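You operate a simulated robot arm through the tools that you are given. There is no shell and no other tool. Be economical: measure what you need, move in short steps, check, and stop when the job is done.

Carry out the task below with a simulated robot arm. There is one attempt and no reset: what you move stays moved.

Task
Take the purple lint pad and put it on the yellow mesh panel.

The check looks at the end state, three seconds after you hand in, the way a careful person would. Anything else that was tipped, shoved, dropped, spilled or broken makes it a failure.

Robot
A 7-joint arm with a two-finger parallel gripper, fixed in place. Base frame: the origin is at the foot of the arm, x ahead of it, y to its left, z up; the work surface is at about z = 0. Units: mm, degrees, N and s.
With the tool pointing down near the work surface it reaches from about 220 to 580 mm from the base axis. Its first joint turns from -66.0 to 66.0 degrees. Payload 2.5 kg.
Tool frame: the origin (TCP) lies between the finger pads and is the grasp point; the fingertips stand 23 mm ahead of it; z points along the fingers, y is the line along which they close. The gripper opens to 94 mm. The fingers are 38 mm wide and 10 mm thick; the gripper's body (54 by 96 mm) begins 39 mm behind the TCP.
Orientation is that of the tool frame in the base frame, as [roll, pitch, yaw] about the fixed x, y, z axes, in that order (R = Rz(yaw) Ry(pitch) Rx(roll)). With the fingers straight down and closing along the base's y, the tool's x points along the base's -x, its y along +y and its z along -z.

Tools
- The arm moves only by the tool drive_tool. Its argument "commands" is a list of rows, each an object of numbers (a shift or turn left out is 0, a gripper value left out holds the last): "tx", "ty", "tz": the shift along the base's x, y, z in units of 40 mm (1.0 is 40 mm); "wx", "wy", "wz": the turn, a rotation vector about the base's x, y, z in units of 6 degrees (1.0 is 6 degrees); "claw": the closure, from 0 (fully open) to 1 (shut). In form: [{"tx": .., "ty": .., "tz": .., "wx": .., "wy": .., "wz": .., "claw": ..}, ...]. A call has 1 to 12 rows; each row shifts and turns the commanded pose from where the row before left it. A call with a number of a shift or a turn outside -1 to 1 is refused whole. Rows are played at 5 a second. More than 50 mm and 8.6 degrees between two rows, or a gripper value outside its range, and nothing of the call is played. Where a pose cannot be reached the arm comes as near as it can. A force on the tool above 40 N (or 10 N above the force at the start of the call, whichever is more), or a blocked arm, ends the call early, and 0.2 s more pass. The fingers move at their own pace (about 108 mm/s each) and stop on an object; they squeeze with about 25 N. The grip force told is the motor's: it shows also when the fingers shut on nothing. Time passes only in rows, and 0.2 s behind the last, so rows that do not move let the fingers close. It gives the time, the measured TCP pose, the force on the tool (base axes), the opening and the grip force at its end, in the units of the frame above (readings bear some noise).
- Cameras (640 x 400 px; columns grow to the right, rows downward): "scene" is fixed at [114.6, -416.6, 524.3]; the picture's right is [0.80, -0.60, 0.00], its down [-0.45, -0.59, -0.67] and it looks along [0.40, 0.53, -0.74] (base axes); focal length 243 px, centre (320, 200). "wrist" rides on the gripper at [86, 16, -75] in the tool frame; the picture's right is [-0.18, 0.98, 0.00], its down [-0.58, -0.11, -0.81] and it looks along [-0.79, -0.15, 0.59] (tool axes); focal length 243 px, centre (320, 200). There is no depth. A picture from a camera that has moved, and an enlarged one, comes with that camera's place and axes in the base frame and with its lens.
- capture(camera): a new picture of that camera. No time passes.
- close_up(camera, box): a new picture of the part [left, top, right, bottom] of that camera's present view, enlarged. No time passes.
- finish_job(): hands the job in; it is judged then, once.

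Go step by step. Nothing tells you positions but the pictures and the camera data: compare them with the known pose of the tool, close in by small moves and look again before you grip or let go. The budget is 90 turns and 46 pictures, counting those below and the enlarged ones. Unless the task says otherwise, let go and move clear before handing in, and close with one line.

The tools are called after "Emit:" by a JSON object that holds its "api" and its "payload". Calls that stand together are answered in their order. drive_tool: Moves the arm, as the interface text tells. Its arguments: {"type":"object","properties":{"commands":{"type":"array"}},"required":["commands"]} The other tools are called the same way: capture (camera) takes a picture; close_up (camera, box) takes an enlarged picture of a part of a camera's view; finish_job () hands the job in.

At the start:

```text
t: 0.0
ee_pos: [371.3, 72.9, 261.1]
ee_rot: [180.0, 0.0, -180.0]
ft_force: [1.0, 0.1, -0.2]
finger_gap: 94.0
finger_force: 0.1
```

scene: 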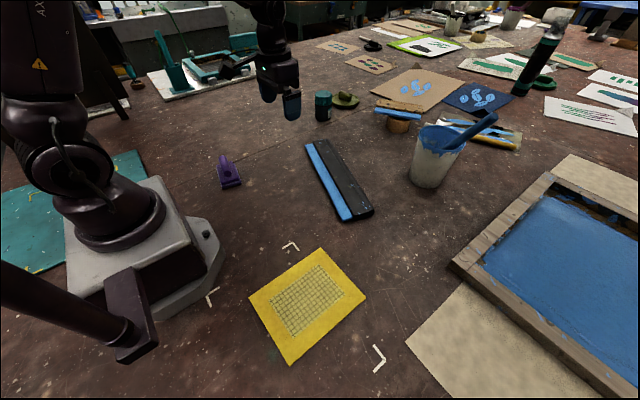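
wrist: 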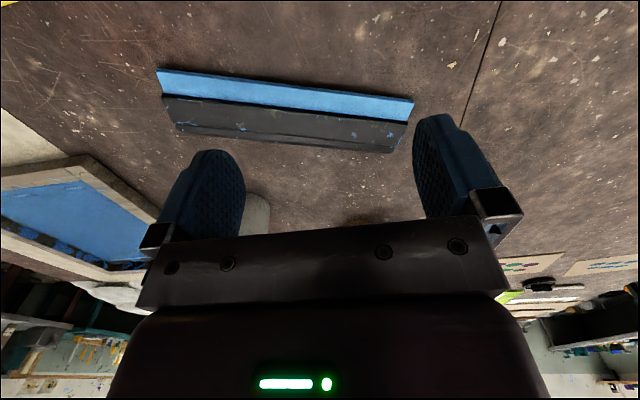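

I see the purple pad left of the squeegee, at roughly (217, 199), and the yellow panel near (201, -255). I'll zoom in on both.

Emit:
{"api": "close_up", "payload": {"camera": "scene", "box": [190, 140, 270, 200]}}

Emit:
{"api": "close_up", "payload": {"camera": "scene", "box": [227, 230, 387, 380]}}

```text
6.67 times, centred on (230, 170) of scene
camera zoom: at [114.6, -416.6, 524.3], right [0.8, -0.6, 0.0], down [-0.45, -0.59, -0.67], along [0.4, 0.53, -0.74], focal length 1619 px, centre (920, 400)
```

zoom: 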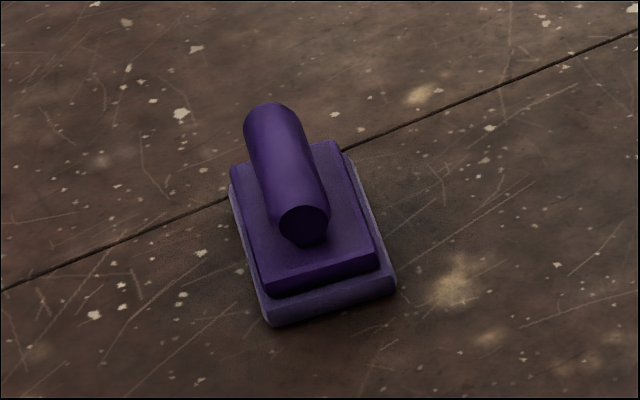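

```text
2.67 times, centred on (307, 305) of scene
camera zoom: at [114.6, -416.6, 524.3], right [0.8, -0.6, 0.0], down [-0.45, -0.59, -0.67], along [0.4, 0.53, -0.74], focal length 648 px, centre (355, -80)
```

zoom: 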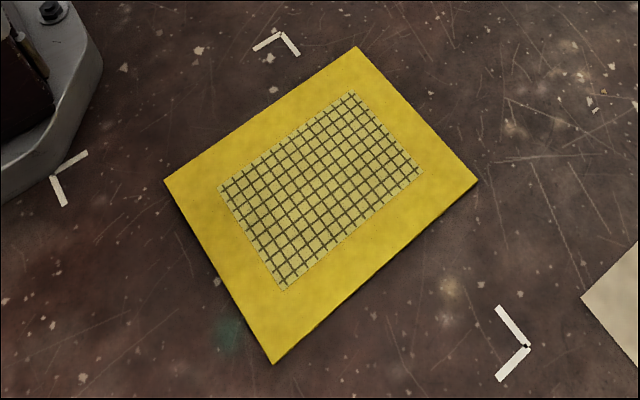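

The pad is a block of about 58 x 85 mm with a handle on top. It's centred near (226, 209), with its long axis about 78° from x. I'll move above it, turn the tool about +78°, and look with the wrist camera.

Emit:
{"api": "drive_tool", "payload": {"commands": [{"tx": -0.302, "ty": 0.283, "tz": -0.1, "wz": 1}, {"tx": -0.302, "ty": 0.283, "tz": -0.1, "wz": 1}, {"tx": -0.302, "ty": 0.283, "tz": -0.1, "wz": 1}, {"tx": -0.302, "ty": 0.283, "tz": -0.1, "wz": 1}, {"tx": -0.302, "ty": 0.283, "tz": -0.1, "wz": 1}, {"tx": -0.302, "ty": 0.283, "tz": -0.1, "wz": 1}, {"tx": -0.302, "ty": 0.283, "tz": -0.1, "wz": 1}, {"tx": -0.302, "ty": 0.283, "tz": -0.1, "wz": 1}, {"tx": -0.302, "ty": 0.283, "tz": -0.1, "wz": 1}, {"tx": -0.302, "ty": 0.283, "tz": -0.1, "wz": 1}, {"tx": -0.302, "ty": 0.283, "tz": -0.1, "wz": 1}, {"tx": -0.302, "ty": 0.283, "tz": -0.1, "wz": 1}]}}

Emit:
{"api": "drive_tool", "payload": {"commands": [{"wz": 1, "tz": -0.4}, {"tz": -0.4}, {}]}}

Emit:
{"api": "capture", "payload": {"camera": "wrist"}}

Emit:
{"api": "capture", "payload": {"camera": "scene"}}

```text
t: 2.6
ee_pos: [227.5, 207.4, 211.4]
ee_rot: [180.0, 0.0, -107.8]
ft_force: [-0.1, -0.6, 0.0]
finger_gap: 94.1
finger_force: 0.0
```

```text
t: 3.4
ee_pos: [225.7, 208.3, 180.9]
ee_rot: [-179.9, 0.1, -101.9]
ft_force: [-0.5, -0.2, 0.2]
finger_gap: 94.1
finger_force: 0.1
```

```text
41 pictures are left
camera wrist: at [192.5, 126.2, 255.2], right [-0.92, 0.38, 0.0], down [0.23, 0.55, 0.81], along [0.31, 0.74, -0.59], focal length 243 px, centre (320, 200)
```

wrist: 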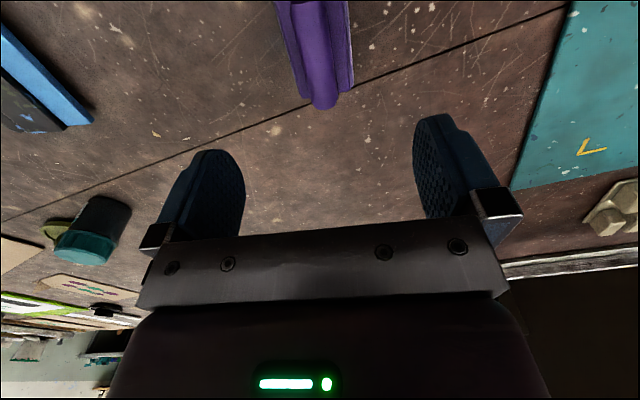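

```text
40 pictures are left
```

scene: 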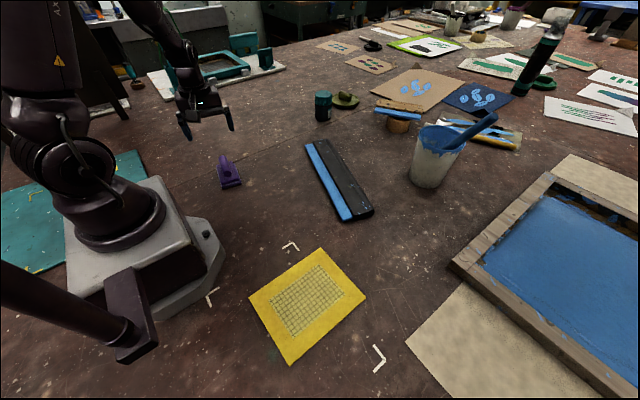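

The pad is partly above the wrist view. I'll back off about 70 mm along its axis to see all of it.

Emit:
{"api": "drive_tool", "payload": {"commands": [{"tx": -0.18, "ty": -0.86}, {"tx": -0.18, "ty": -0.86}, {}]}}

Emit:
{"api": "close_up", "payload": {"camera": "wrist", "box": [240, 0, 400, 140]}}

```text
t: 4.2
ee_pos: [213.2, 140.3, 181.8]
ee_rot: [180.0, 0.1, -102.0]
ft_force: [0.2, 0.3, 0.0]
finger_gap: 94.2
finger_force: 0.1
```

```text
2.86 times, centred on (320, 70) of wrist
camera zoom: at [178.9, 58.8, 256.4], right [-0.92, 0.38, 0.0], down [0.23, 0.55, 0.81], along [0.31, 0.74, -0.59], focal length 693 px, centre (320, 571)
```

zoom: 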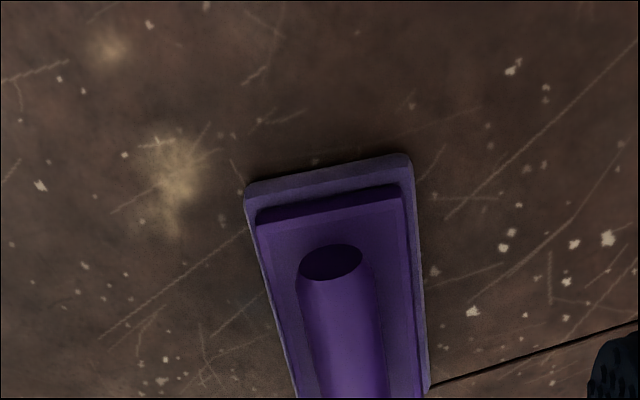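

Triangulating from both views puts the handle's centre at z≈50, about 24 mm thick and running from (219, 167) to (238, 252). The base top is at z≈27. I'll go above (228, 209) and descend with the TCP to about z=80 for a check.

Emit:
{"api": "drive_tool", "payload": {"commands": [{"tx": 0.18, "ty": 0.86, "tz": 0}, {"tx": 0.18, "ty": 0.86}, {"tz": -0.8}, {"tz": -0.8}, {"tz": -0.9}, {}]}}

Emit:
{"api": "capture", "payload": {"camera": "wrist"}}

Emit:
{"api": "close_up", "payload": {"camera": "scene", "box": [170, 100, 290, 200]}}

```text
t: 5.6
ee_pos: [225.8, 208.7, 80.9]
ee_rot: [179.9, 0.0, -102.0]
ft_force: [-0.4, -0.4, 0.2]
finger_gap: 94.1
finger_force: 0.1
```

```text
38 pictures are left
camera wrist: at [191.6, 126.6, 156.0], right [-0.92, 0.38, 0.0], down [0.23, 0.55, 0.81], along [0.31, 0.74, -0.59], focal length 243 px, centre (320, 200)
```

wrist: 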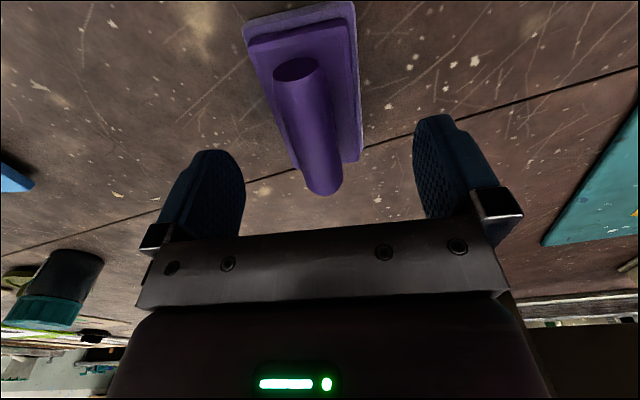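

```text
4.00 times, centred on (230, 150) of scene
camera zoom: at [114.6, -416.6, 524.3], right [0.8, -0.6, 0.0], down [-0.45, -0.59, -0.67], along [0.4, 0.53, -0.74], focal length 971 px, centre (680, 400)
```

zoom: 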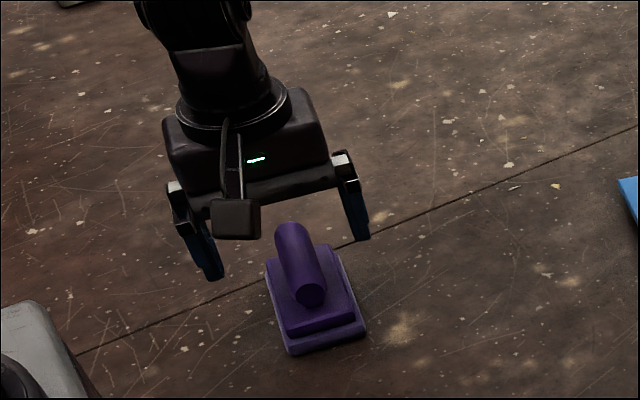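

The handle is horizontal, from y≈168 to 242, and its axis passes (228.5, 207), so the tool is well centred. I'll lower to z≈55 and close.

Emit:
{"api": "drive_tool", "payload": {"commands": [{"tx": 0.06, "tz": -0.35}, {"tz": -0.3}, {}, {"claw": 0.4}, {"claw": 0.7}, {"claw": 1}, {"claw": 1}, {"claw": 1}]}}

Emit:
{"api": "close_up", "payload": {"camera": "scene", "box": [170, 100, 290, 200]}}

Emit:
{"api": "capture", "payload": {"camera": "wrist"}}

```text
t: 7.4
ee_pos: [229.0, 207.8, 53.5]
ee_rot: [179.9, 0.0, -102.0]
ft_force: [-0.8, -0.5, 0.3]
finger_gap: 25.6
finger_force: 25.1
```

```text
4.00 times, centred on (230, 150) of scene
camera zoom: at [114.6, -416.6, 524.3], right [0.8, -0.6, 0.0], down [-0.45, -0.59, -0.67], along [0.4, 0.53, -0.74], focal length 971 px, centre (680, 400)
```

zoom: 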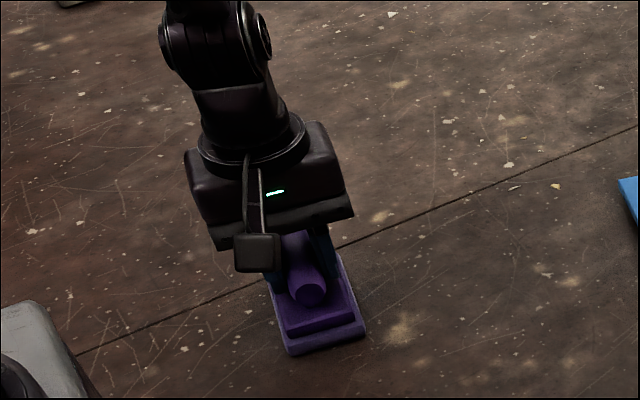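

```text
35 pictures are left
camera wrist: at [195.6, 126.3, 128.7], right [-0.92, 0.38, 0.0], down [0.23, 0.55, 0.81], along [0.31, 0.74, -0.59], focal length 243 px, centre (320, 200)
```

wrist: 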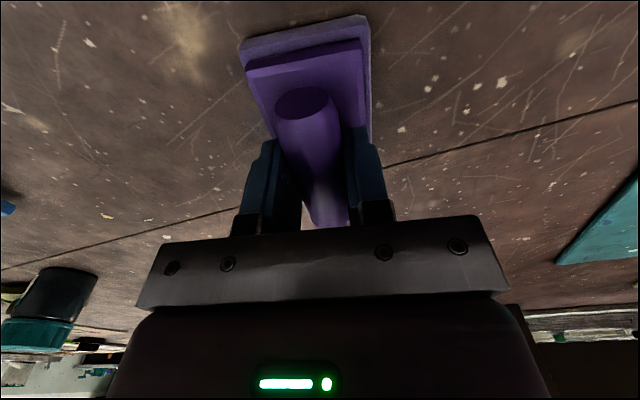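

The grip holds at 25.6 mm on the handle. I'll lift it straight up and check.

Emit:
{"api": "drive_tool", "payload": {"commands": [{"tz": 0.3}, {"tz": 0.6}, {"tz": 0.9}, {"tz": 0.9}, {}]}}

Emit:
{"api": "capture", "payload": {"camera": "scene"}}

```text
t: 8.6
ee_pos: [229.5, 209.7, 163.5]
ee_rot: [179.9, 0.0, -101.8]
ft_force: [-0.4, -0.4, 0.3]
finger_gap: 0.0
finger_force: 25.2
```

```text
34 pictures are left
```

scene: 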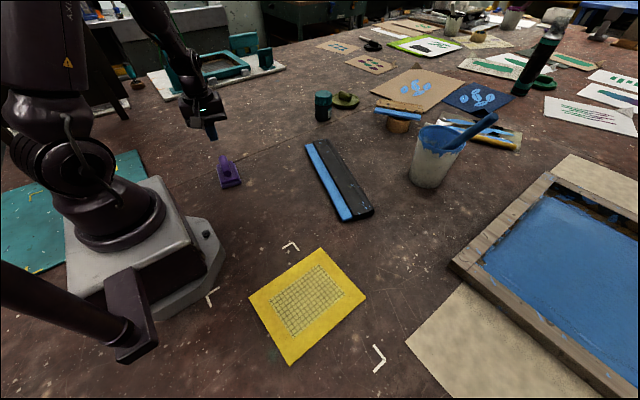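

The pad slipped out of the grip and stayed on the table. I'll open the gripper and look closely before trying again.

Emit:
{"api": "drive_tool", "payload": {"commands": [{"claw": 0.0, "tx": -0.18, "ty": -0.86}, {"tx": -0.18, "ty": -0.86}, {}]}}

Emit:
{"api": "close_up", "payload": {"camera": "scene", "box": [200, 145, 260, 195]}}

Emit:
{"api": "close_up", "payload": {"camera": "wrist", "box": [240, 0, 400, 140]}}

```text
t: 9.4
ee_pos: [215.1, 138.8, 161.4]
ee_rot: [-179.9, 0.0, -102.0]
ft_force: [-0.1, 0.1, -0.7]
finger_gap: 93.9
finger_force: 0.0
```

```text
8.00 times, centred on (230, 170) of scene
camera zoom: at [114.6, -416.6, 524.3], right [0.8, -0.6, 0.0], down [-0.45, -0.59, -0.67], along [0.4, 0.53, -0.74], focal length 1942 px, centre (1040, 440)
```

zoom: 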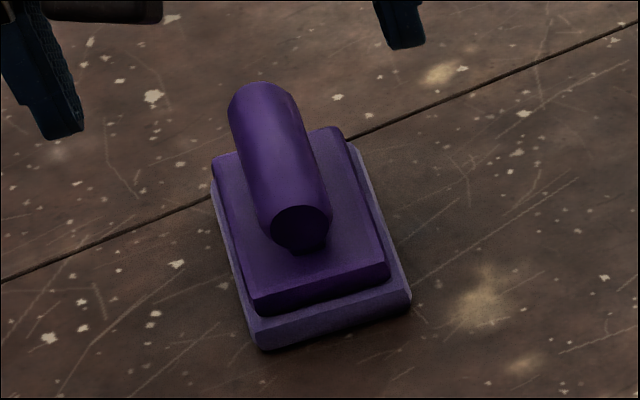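

```text
2.86 times, centred on (320, 70) of wrist
camera zoom: at [180.9, 57.7, 235.6], right [-0.92, 0.38, 0.0], down [0.23, 0.55, 0.81], along [0.31, 0.74, -0.59], focal length 693 px, centre (320, 571)
```

zoom: 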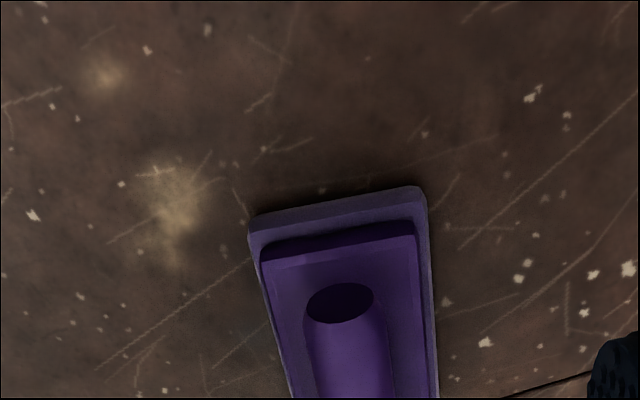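

The pad is still upright and almost exactly where it was; the handle looks slick. I'll grip the base block instead. It's about 58 mm wide with flat sides, and with the TCP at z≈27 the gripper body still clears the handle top (~61).

Emit:
{"api": "drive_tool", "payload": {"commands": [{"tx": 0.175, "ty": 0.87}, {"tx": 0.175, "ty": 0.87}, {"tz": -0.9}, {"tz": -0.9}, {"tz": -0.8}, {}]}}

Emit:
{"api": "drive_tool", "payload": {"commands": [{"tz": -0.3}, {"tz": -0.2}, {"tz": -0.1}, {}]}}

Emit:
{"api": "capture", "payload": {"camera": "wrist"}}

Emit:
{"api": "close_up", "payload": {"camera": "scene", "box": [200, 135, 260, 195]}}

```text
t: 10.8
ee_pos: [227.5, 211.3, 59.4]
ee_rot: [179.9, -0.1, -101.9]
ft_force: [0.3, -0.2, -0.1]
finger_gap: 94.1
finger_force: 0.0
```

```text
t: 11.8
ee_pos: [226.6, 210.0, 35.5]
ee_rot: [-180.0, 0.0, -102.0]
ft_force: [-0.9, 0.2, 0.1]
finger_gap: 94.0
finger_force: 0.1
```

```text
31 pictures are left
camera wrist: at [193.2, 128.0, 110.3], right [-0.92, 0.38, 0.0], down [0.23, 0.55, 0.81], along [0.31, 0.74, -0.59], focal length 243 px, centre (320, 200)
```

wrist: 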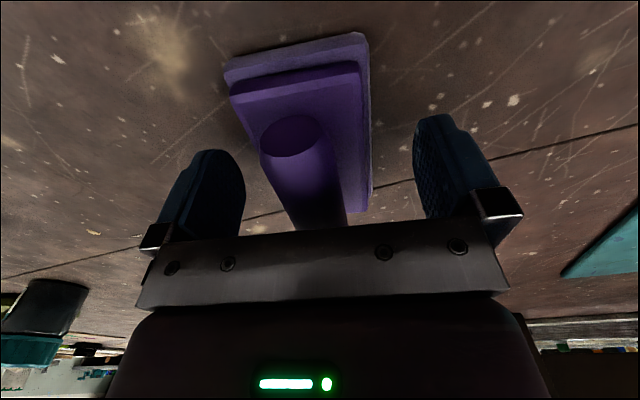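

```text
6.67 times, centred on (230, 165) of scene
camera zoom: at [114.6, -416.6, 524.3], right [0.8, -0.6, 0.0], down [-0.45, -0.59, -0.67], along [0.4, 0.53, -0.74], focal length 1619 px, centre (920, 433)
```

zoom: 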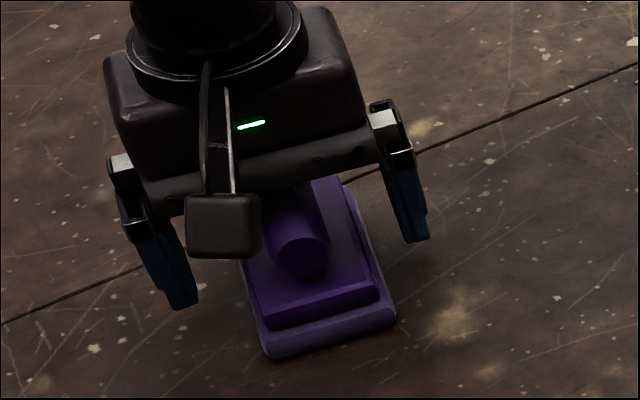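

The fingers straddle the base with clear space on both sides. I'll lower the last 8 mm gently and close.

Emit:
{"api": "drive_tool", "payload": {"commands": [{"tx": 0.05, "tz": -0.1}, {"tz": -0.1}, {}, {}]}}

Emit:
{"api": "drive_tool", "payload": {"commands": [{"claw": 0.2}, {"claw": 0.4}, {"claw": 1}, {"claw": 1}, {"claw": 1}]}}

Emit:
{"api": "capture", "payload": {"camera": "wrist"}}

```text
t: 12.8
ee_pos: [230.5, 210.9, 26.4]
ee_rot: [-179.9, 0.0, -102.0]
ft_force: [-0.3, -0.2, -0.3]
finger_gap: 94.0
finger_force: 0.0
```

```text
t: 14.0
ee_pos: [229.7, 210.9, 26.9]
ee_rot: [179.9, 0.0, -102.0]
ft_force: [-0.5, 0.4, -0.6]
finger_gap: 59.5
finger_force: 25.3
```

```text
29 pictures are left
camera wrist: at [195.6, 128.5, 101.2], right [-0.92, 0.38, 0.0], down [0.23, 0.55, 0.81], along [0.31, 0.74, -0.59], focal length 243 px, centre (320, 200)
```

wrist: 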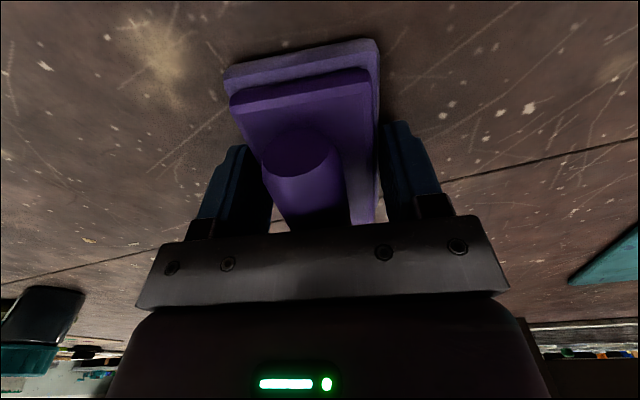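

The fingers hold the base at 59.5 mm. I'll lift slowly by a small amount to test the grip.

Emit:
{"api": "drive_tool", "payload": {"commands": [{"tz": 0.1}, {"tz": 0.1}, {"tz": 0.15}, {"tz": 0.15}, {}, {}]}}

Emit:
{"api": "capture", "payload": {"camera": "wrist"}}

```text
t: 15.4
ee_pos: [230.2, 208.9, 47.5]
ee_rot: [-180.0, 0.1, -102.1]
ft_force: [0.6, 0.1, -0.3]
finger_gap: 59.7
finger_force: 25.4
```

```text
28 pictures are left
camera wrist: at [195.9, 126.8, 121.2], right [-0.92, 0.38, 0.0], down [0.23, 0.55, 0.81], along [0.31, 0.74, -0.59], focal length 243 px, centre (320, 200)
```

wrist: 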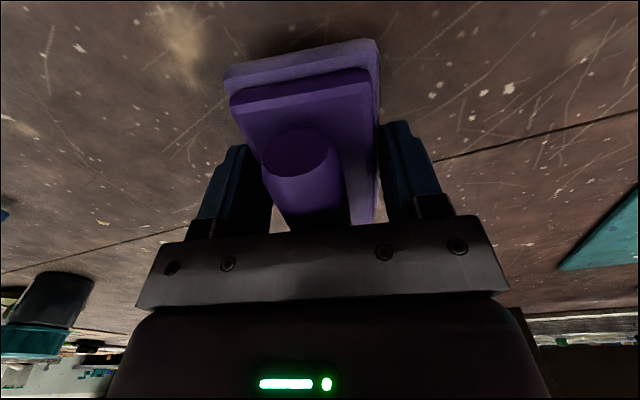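

The pad rises with the gripper and doesn't slip. I'll lift on to about z=125 and check again.

Emit:
{"api": "drive_tool", "payload": {"commands": [{"tz": 0.2}, {"tz": 0.35}, {"tz": 0.4}, {"tz": 0.4}, {"tz": 0.35}, {"tz": 0.2}, {}]}}

Emit:
{"api": "capture", "payload": {"camera": "scene"}}

```text
t: 17.0
ee_pos: [228.1, 210.8, 122.9]
ee_rot: [-179.9, 0.1, -101.8]
ft_force: [-0.4, 0.7, -1.0]
finger_gap: 59.7
finger_force: 25.0
```

```text
27 pictures are left
```

scene: 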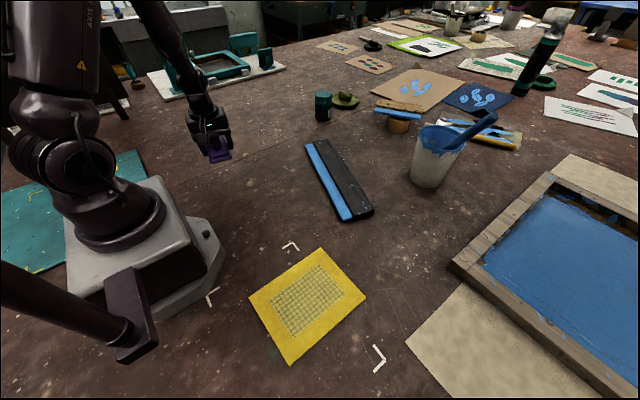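

It's securely held. Next I'll swing outward past the base at this height, turning gradually towards the panel.

Emit:
{"api": "drive_tool", "payload": {"commands": [{"tx": 0.17, "ty": -0.24, "wz": -0.3}, {"tx": 0.17, "ty": -0.5, "wz": -0.55}, {"tx": 0.17, "ty": -0.5, "wz": -0.55}, {"tx": 0.17, "ty": -0.5, "wz": -0.55}, {"tx": 0.17, "ty": -0.5, "wz": -0.55}, {"tx": 0.17, "ty": -0.5, "wz": -0.55}, {"tx": 0.17, "ty": -0.5, "wz": -0.55}, {"tx": 0.17, "ty": -0.5, "wz": -0.55}, {"tx": 0.17, "ty": -0.5, "wz": -0.55}, {"tx": 0.17, "ty": -0.5, "wz": -0.55}, {"tx": 0.17, "ty": -0.5, "wz": -0.55}, {"tx": 0.17, "ty": -0.5, "wz": -0.55}]}}

```text
t: 19.6
ee_pos: [314.1, -20.7, 122.0]
ee_rot: [180.0, 0.0, -140.0]
ft_force: [0.8, -0.2, -0.4]
finger_gap: 59.8
finger_force: 24.5
```

The grip is steady. I'll continue on to above the panel centre.

Emit:
{"api": "drive_tool", "payload": {"commands": [{"tx": -0.12, "ty": -0.45, "wz": -0.5}, {"tx": -0.24, "ty": -0.5, "wz": -0.56}, {"tx": -0.24, "ty": -0.5, "wz": -0.56}, {"tx": -0.24, "ty": -0.5, "wz": -0.56}, {"tx": -0.24, "ty": -0.5, "wz": -0.56}, {"tx": -0.24, "ty": -0.5, "wz": -0.56}, {"tx": -0.24, "ty": -0.5, "wz": -0.56}, {"tx": -0.24, "ty": -0.5, "wz": -0.56}, {"tx": -0.24, "ty": -0.5, "wz": -0.56}, {"tx": -0.24, "ty": -0.5, "wz": -0.56}, {"tx": -0.24, "ty": -0.5, "wz": -0.56}, {"tx": -0.15, "ty": -0.22, "wz": -0.32}]}}

Emit:
{"api": "capture", "payload": {"camera": "scene"}}

Emit:
{"api": "capture", "payload": {"camera": "wrist"}}

```text
t: 22.2
ee_pos: [205.6, -247.8, 119.7]
ee_rot: [-180.0, 0.0, -178.5]
ft_force: [-0.8, 1.2, -0.9]
finger_gap: 59.3
finger_force: 24.9
```

```text
26 pictures are left
```

scene: 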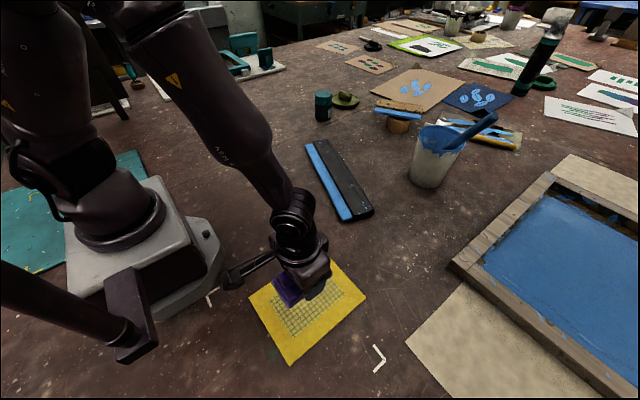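

```text
25 pictures are left
camera wrist: at [118.1, -233.6, 195.3], right [0.16, 0.99, 0.0], down [0.58, -0.09, 0.81], along [0.8, -0.13, -0.59], focal length 243 px, centre (320, 200)
```

wrist: 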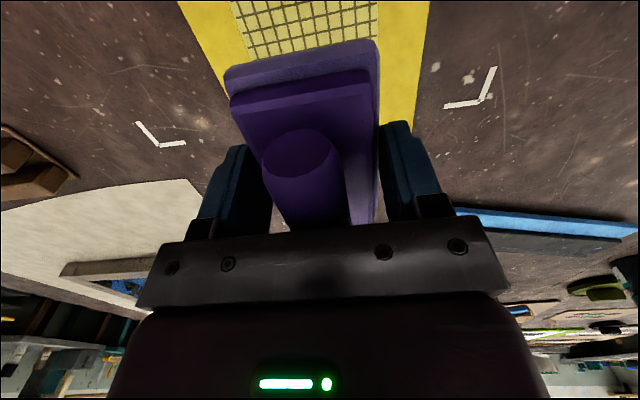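

The pad is over the panel centre and aligned with it. I'll descend to about z=48 and look again.

Emit:
{"api": "drive_tool", "payload": {"commands": [{"tz": -0.3}, {"tz": -0.4}, {"tz": -0.4}, {"tz": -0.4}, {"tz": -0.25}, {}]}}

Emit:
{"api": "capture", "payload": {"camera": "wrist"}}

Emit:
{"api": "close_up", "payload": {"camera": "scene", "box": [227, 230, 387, 380]}}

```text
t: 23.6
ee_pos: [205.6, -248.1, 51.2]
ee_rot: [180.0, 0.0, -178.6]
ft_force: [-0.6, 0.5, -0.8]
finger_gap: 59.8
finger_force: 25.1
```

```text
24 pictures are left
camera wrist: at [118.5, -234.3, 125.5], right [0.16, 0.99, 0.0], down [0.58, -0.09, 0.81], along [0.8, -0.13, -0.59], focal length 243 px, centre (320, 200)
```

wrist: 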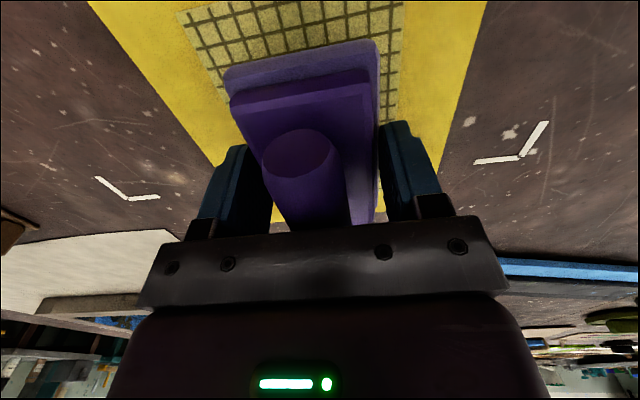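

```text
2.67 times, centred on (307, 305) of scene
camera zoom: at [114.6, -416.6, 524.3], right [0.8, -0.6, 0.0], down [-0.45, -0.59, -0.67], along [0.4, 0.53, -0.74], focal length 648 px, centre (355, -80)
```

zoom: 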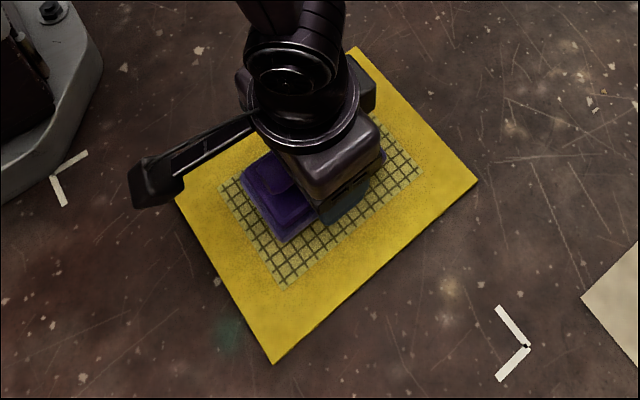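

Centred over the mesh. I'll lower in small steps and watch the force for contact.

Emit:
{"api": "drive_tool", "payload": {"commands": [{"tz": -0.15}, {"tz": -0.1}, {"tz": -0.05}, {"tz": -0.05}, {}]}}

Emit:
{"api": "drive_tool", "payload": {"commands": [{"tz": -0.05}, {}]}}

```text
t: 24.8
ee_pos: [205.2, -246.7, 38.3]
ee_rot: [-180.0, 0.0, -178.6]
ft_force: [0.6, 1.1, -1.5]
finger_gap: 59.5
finger_force: 25.1
```

```text
t: 25.4
ee_pos: [205.8, -246.9, 35.7]
ee_rot: [180.0, 0.0, -178.7]
ft_force: [-0.4, -0.3, -2.2]
finger_gap: 59.5
finger_force: 24.7
```

Emit:
{"api": "drive_tool", "payload": {"commands": [{"tz": -0.04}, {}]}}

Emit:
{"api": "drive_tool", "payload": {"commands": [{"tz": -0.04}, {}]}}

```text
t: 26.0
ee_pos: [204.5, -246.5, 33.0]
ee_rot: [-180.0, 0.0, -178.7]
ft_force: [0.2, 0.3, -1.2]
finger_gap: 59.9
finger_force: 24.9
```

```text
t: 26.6
ee_pos: [204.9, -246.3, 32.7]
ee_rot: [180.0, 0.0, -178.6]
ft_force: [-2.4, 0.0, 4.9]
finger_gap: 59.7
finger_force: 25.2
```

The vertical force jumped to about +5 N at z≈32.7, so the pad is resting on the panel. I'll open the fingers and look before withdrawing.

Emit:
{"api": "drive_tool", "payload": {"commands": [{"claw": 0.3}, {"claw": 0.1}, {"claw": 0}, {}]}}

Emit:
{"api": "capture", "payload": {"camera": "wrist"}}

```text
t: 27.6
ee_pos: [204.9, -246.8, 32.8]
ee_rot: [180.0, 0.0, -178.5]
ft_force: [0.9, 0.4, -0.4]
finger_gap: 94.2
finger_force: 0.0
```

```text
22 pictures are left
camera wrist: at [117.4, -233.1, 107.0], right [0.16, 0.99, 0.0], down [0.58, -0.09, 0.81], along [0.8, -0.13, -0.59], focal length 243 px, centre (320, 200)
```

wrist: 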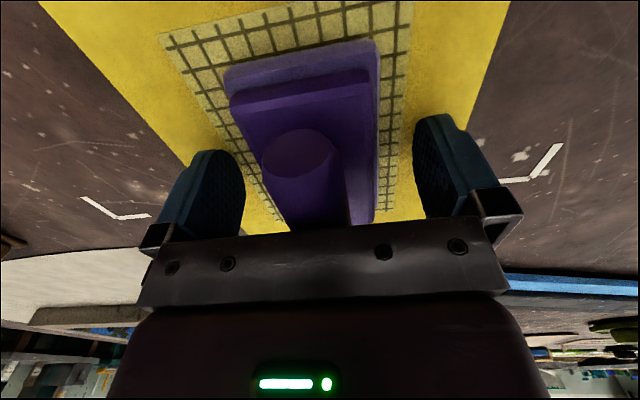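

The pad sits flat on the mesh and the fingers are clear. I'll raise straight up and move away.

Emit:
{"api": "drive_tool", "payload": {"commands": [{"tz": 0.2}, {"tz": 0.5}, {"tz": 0.8}, {"tz": 0.9}, {"tz": 0.9}, {"tz": 0.9}, {"tx": 0.5, "ty": 0.8}, {"tx": 0.5, "ty": 0.8}, {"tx": 0.5, "ty": 0.8}, {}]}}

Emit:
{"api": "capture", "payload": {"camera": "scene"}}

Emit:
{"api": "close_up", "payload": {"camera": "scene", "box": [227, 230, 387, 380]}}

```text
t: 29.8
ee_pos: [262.8, -150.7, 200.7]
ee_rot: [-180.0, 0.0, -178.6]
ft_force: [0.0, -0.5, -0.3]
finger_gap: 94.0
finger_force: 0.0
```

```text
21 pictures are left
```

scene: 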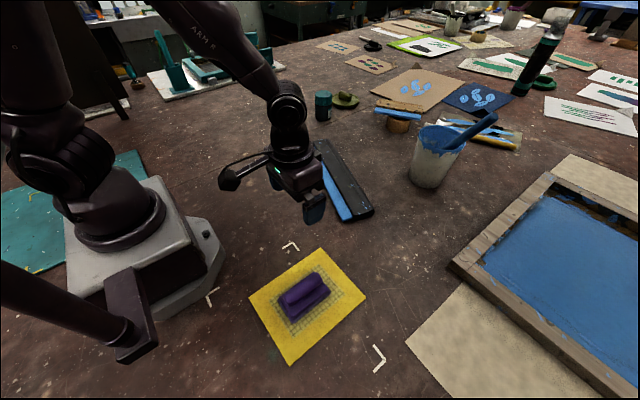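

```text
2.67 times, centred on (307, 305) of scene
camera zoom: at [114.6, -416.6, 524.3], right [0.8, -0.6, 0.0], down [-0.45, -0.59, -0.67], along [0.4, 0.53, -0.74], focal length 648 px, centre (355, -80)
```

zoom: 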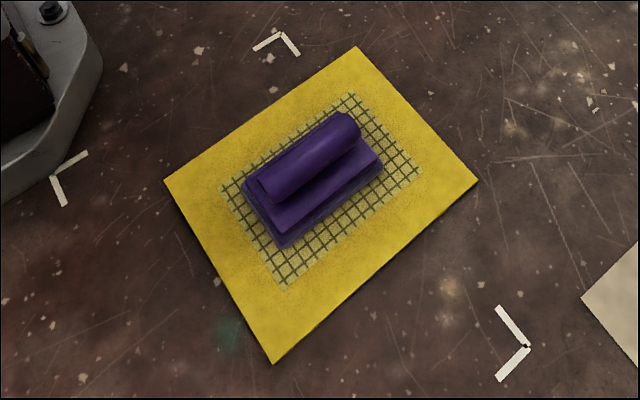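

The pad stands upright in the middle of the mesh, the panel hasn't moved, and nothing else was disturbed. I'm handing in.

Emit:
{"api": "finish_job", "payload": {}}

```text
The job is handed in.
```

The purple lint pad is on the yellow mesh panel, upright and centred, and the gripper is open and clear; the first grip, on the handle, slipped, so I lifted it by the base instead.
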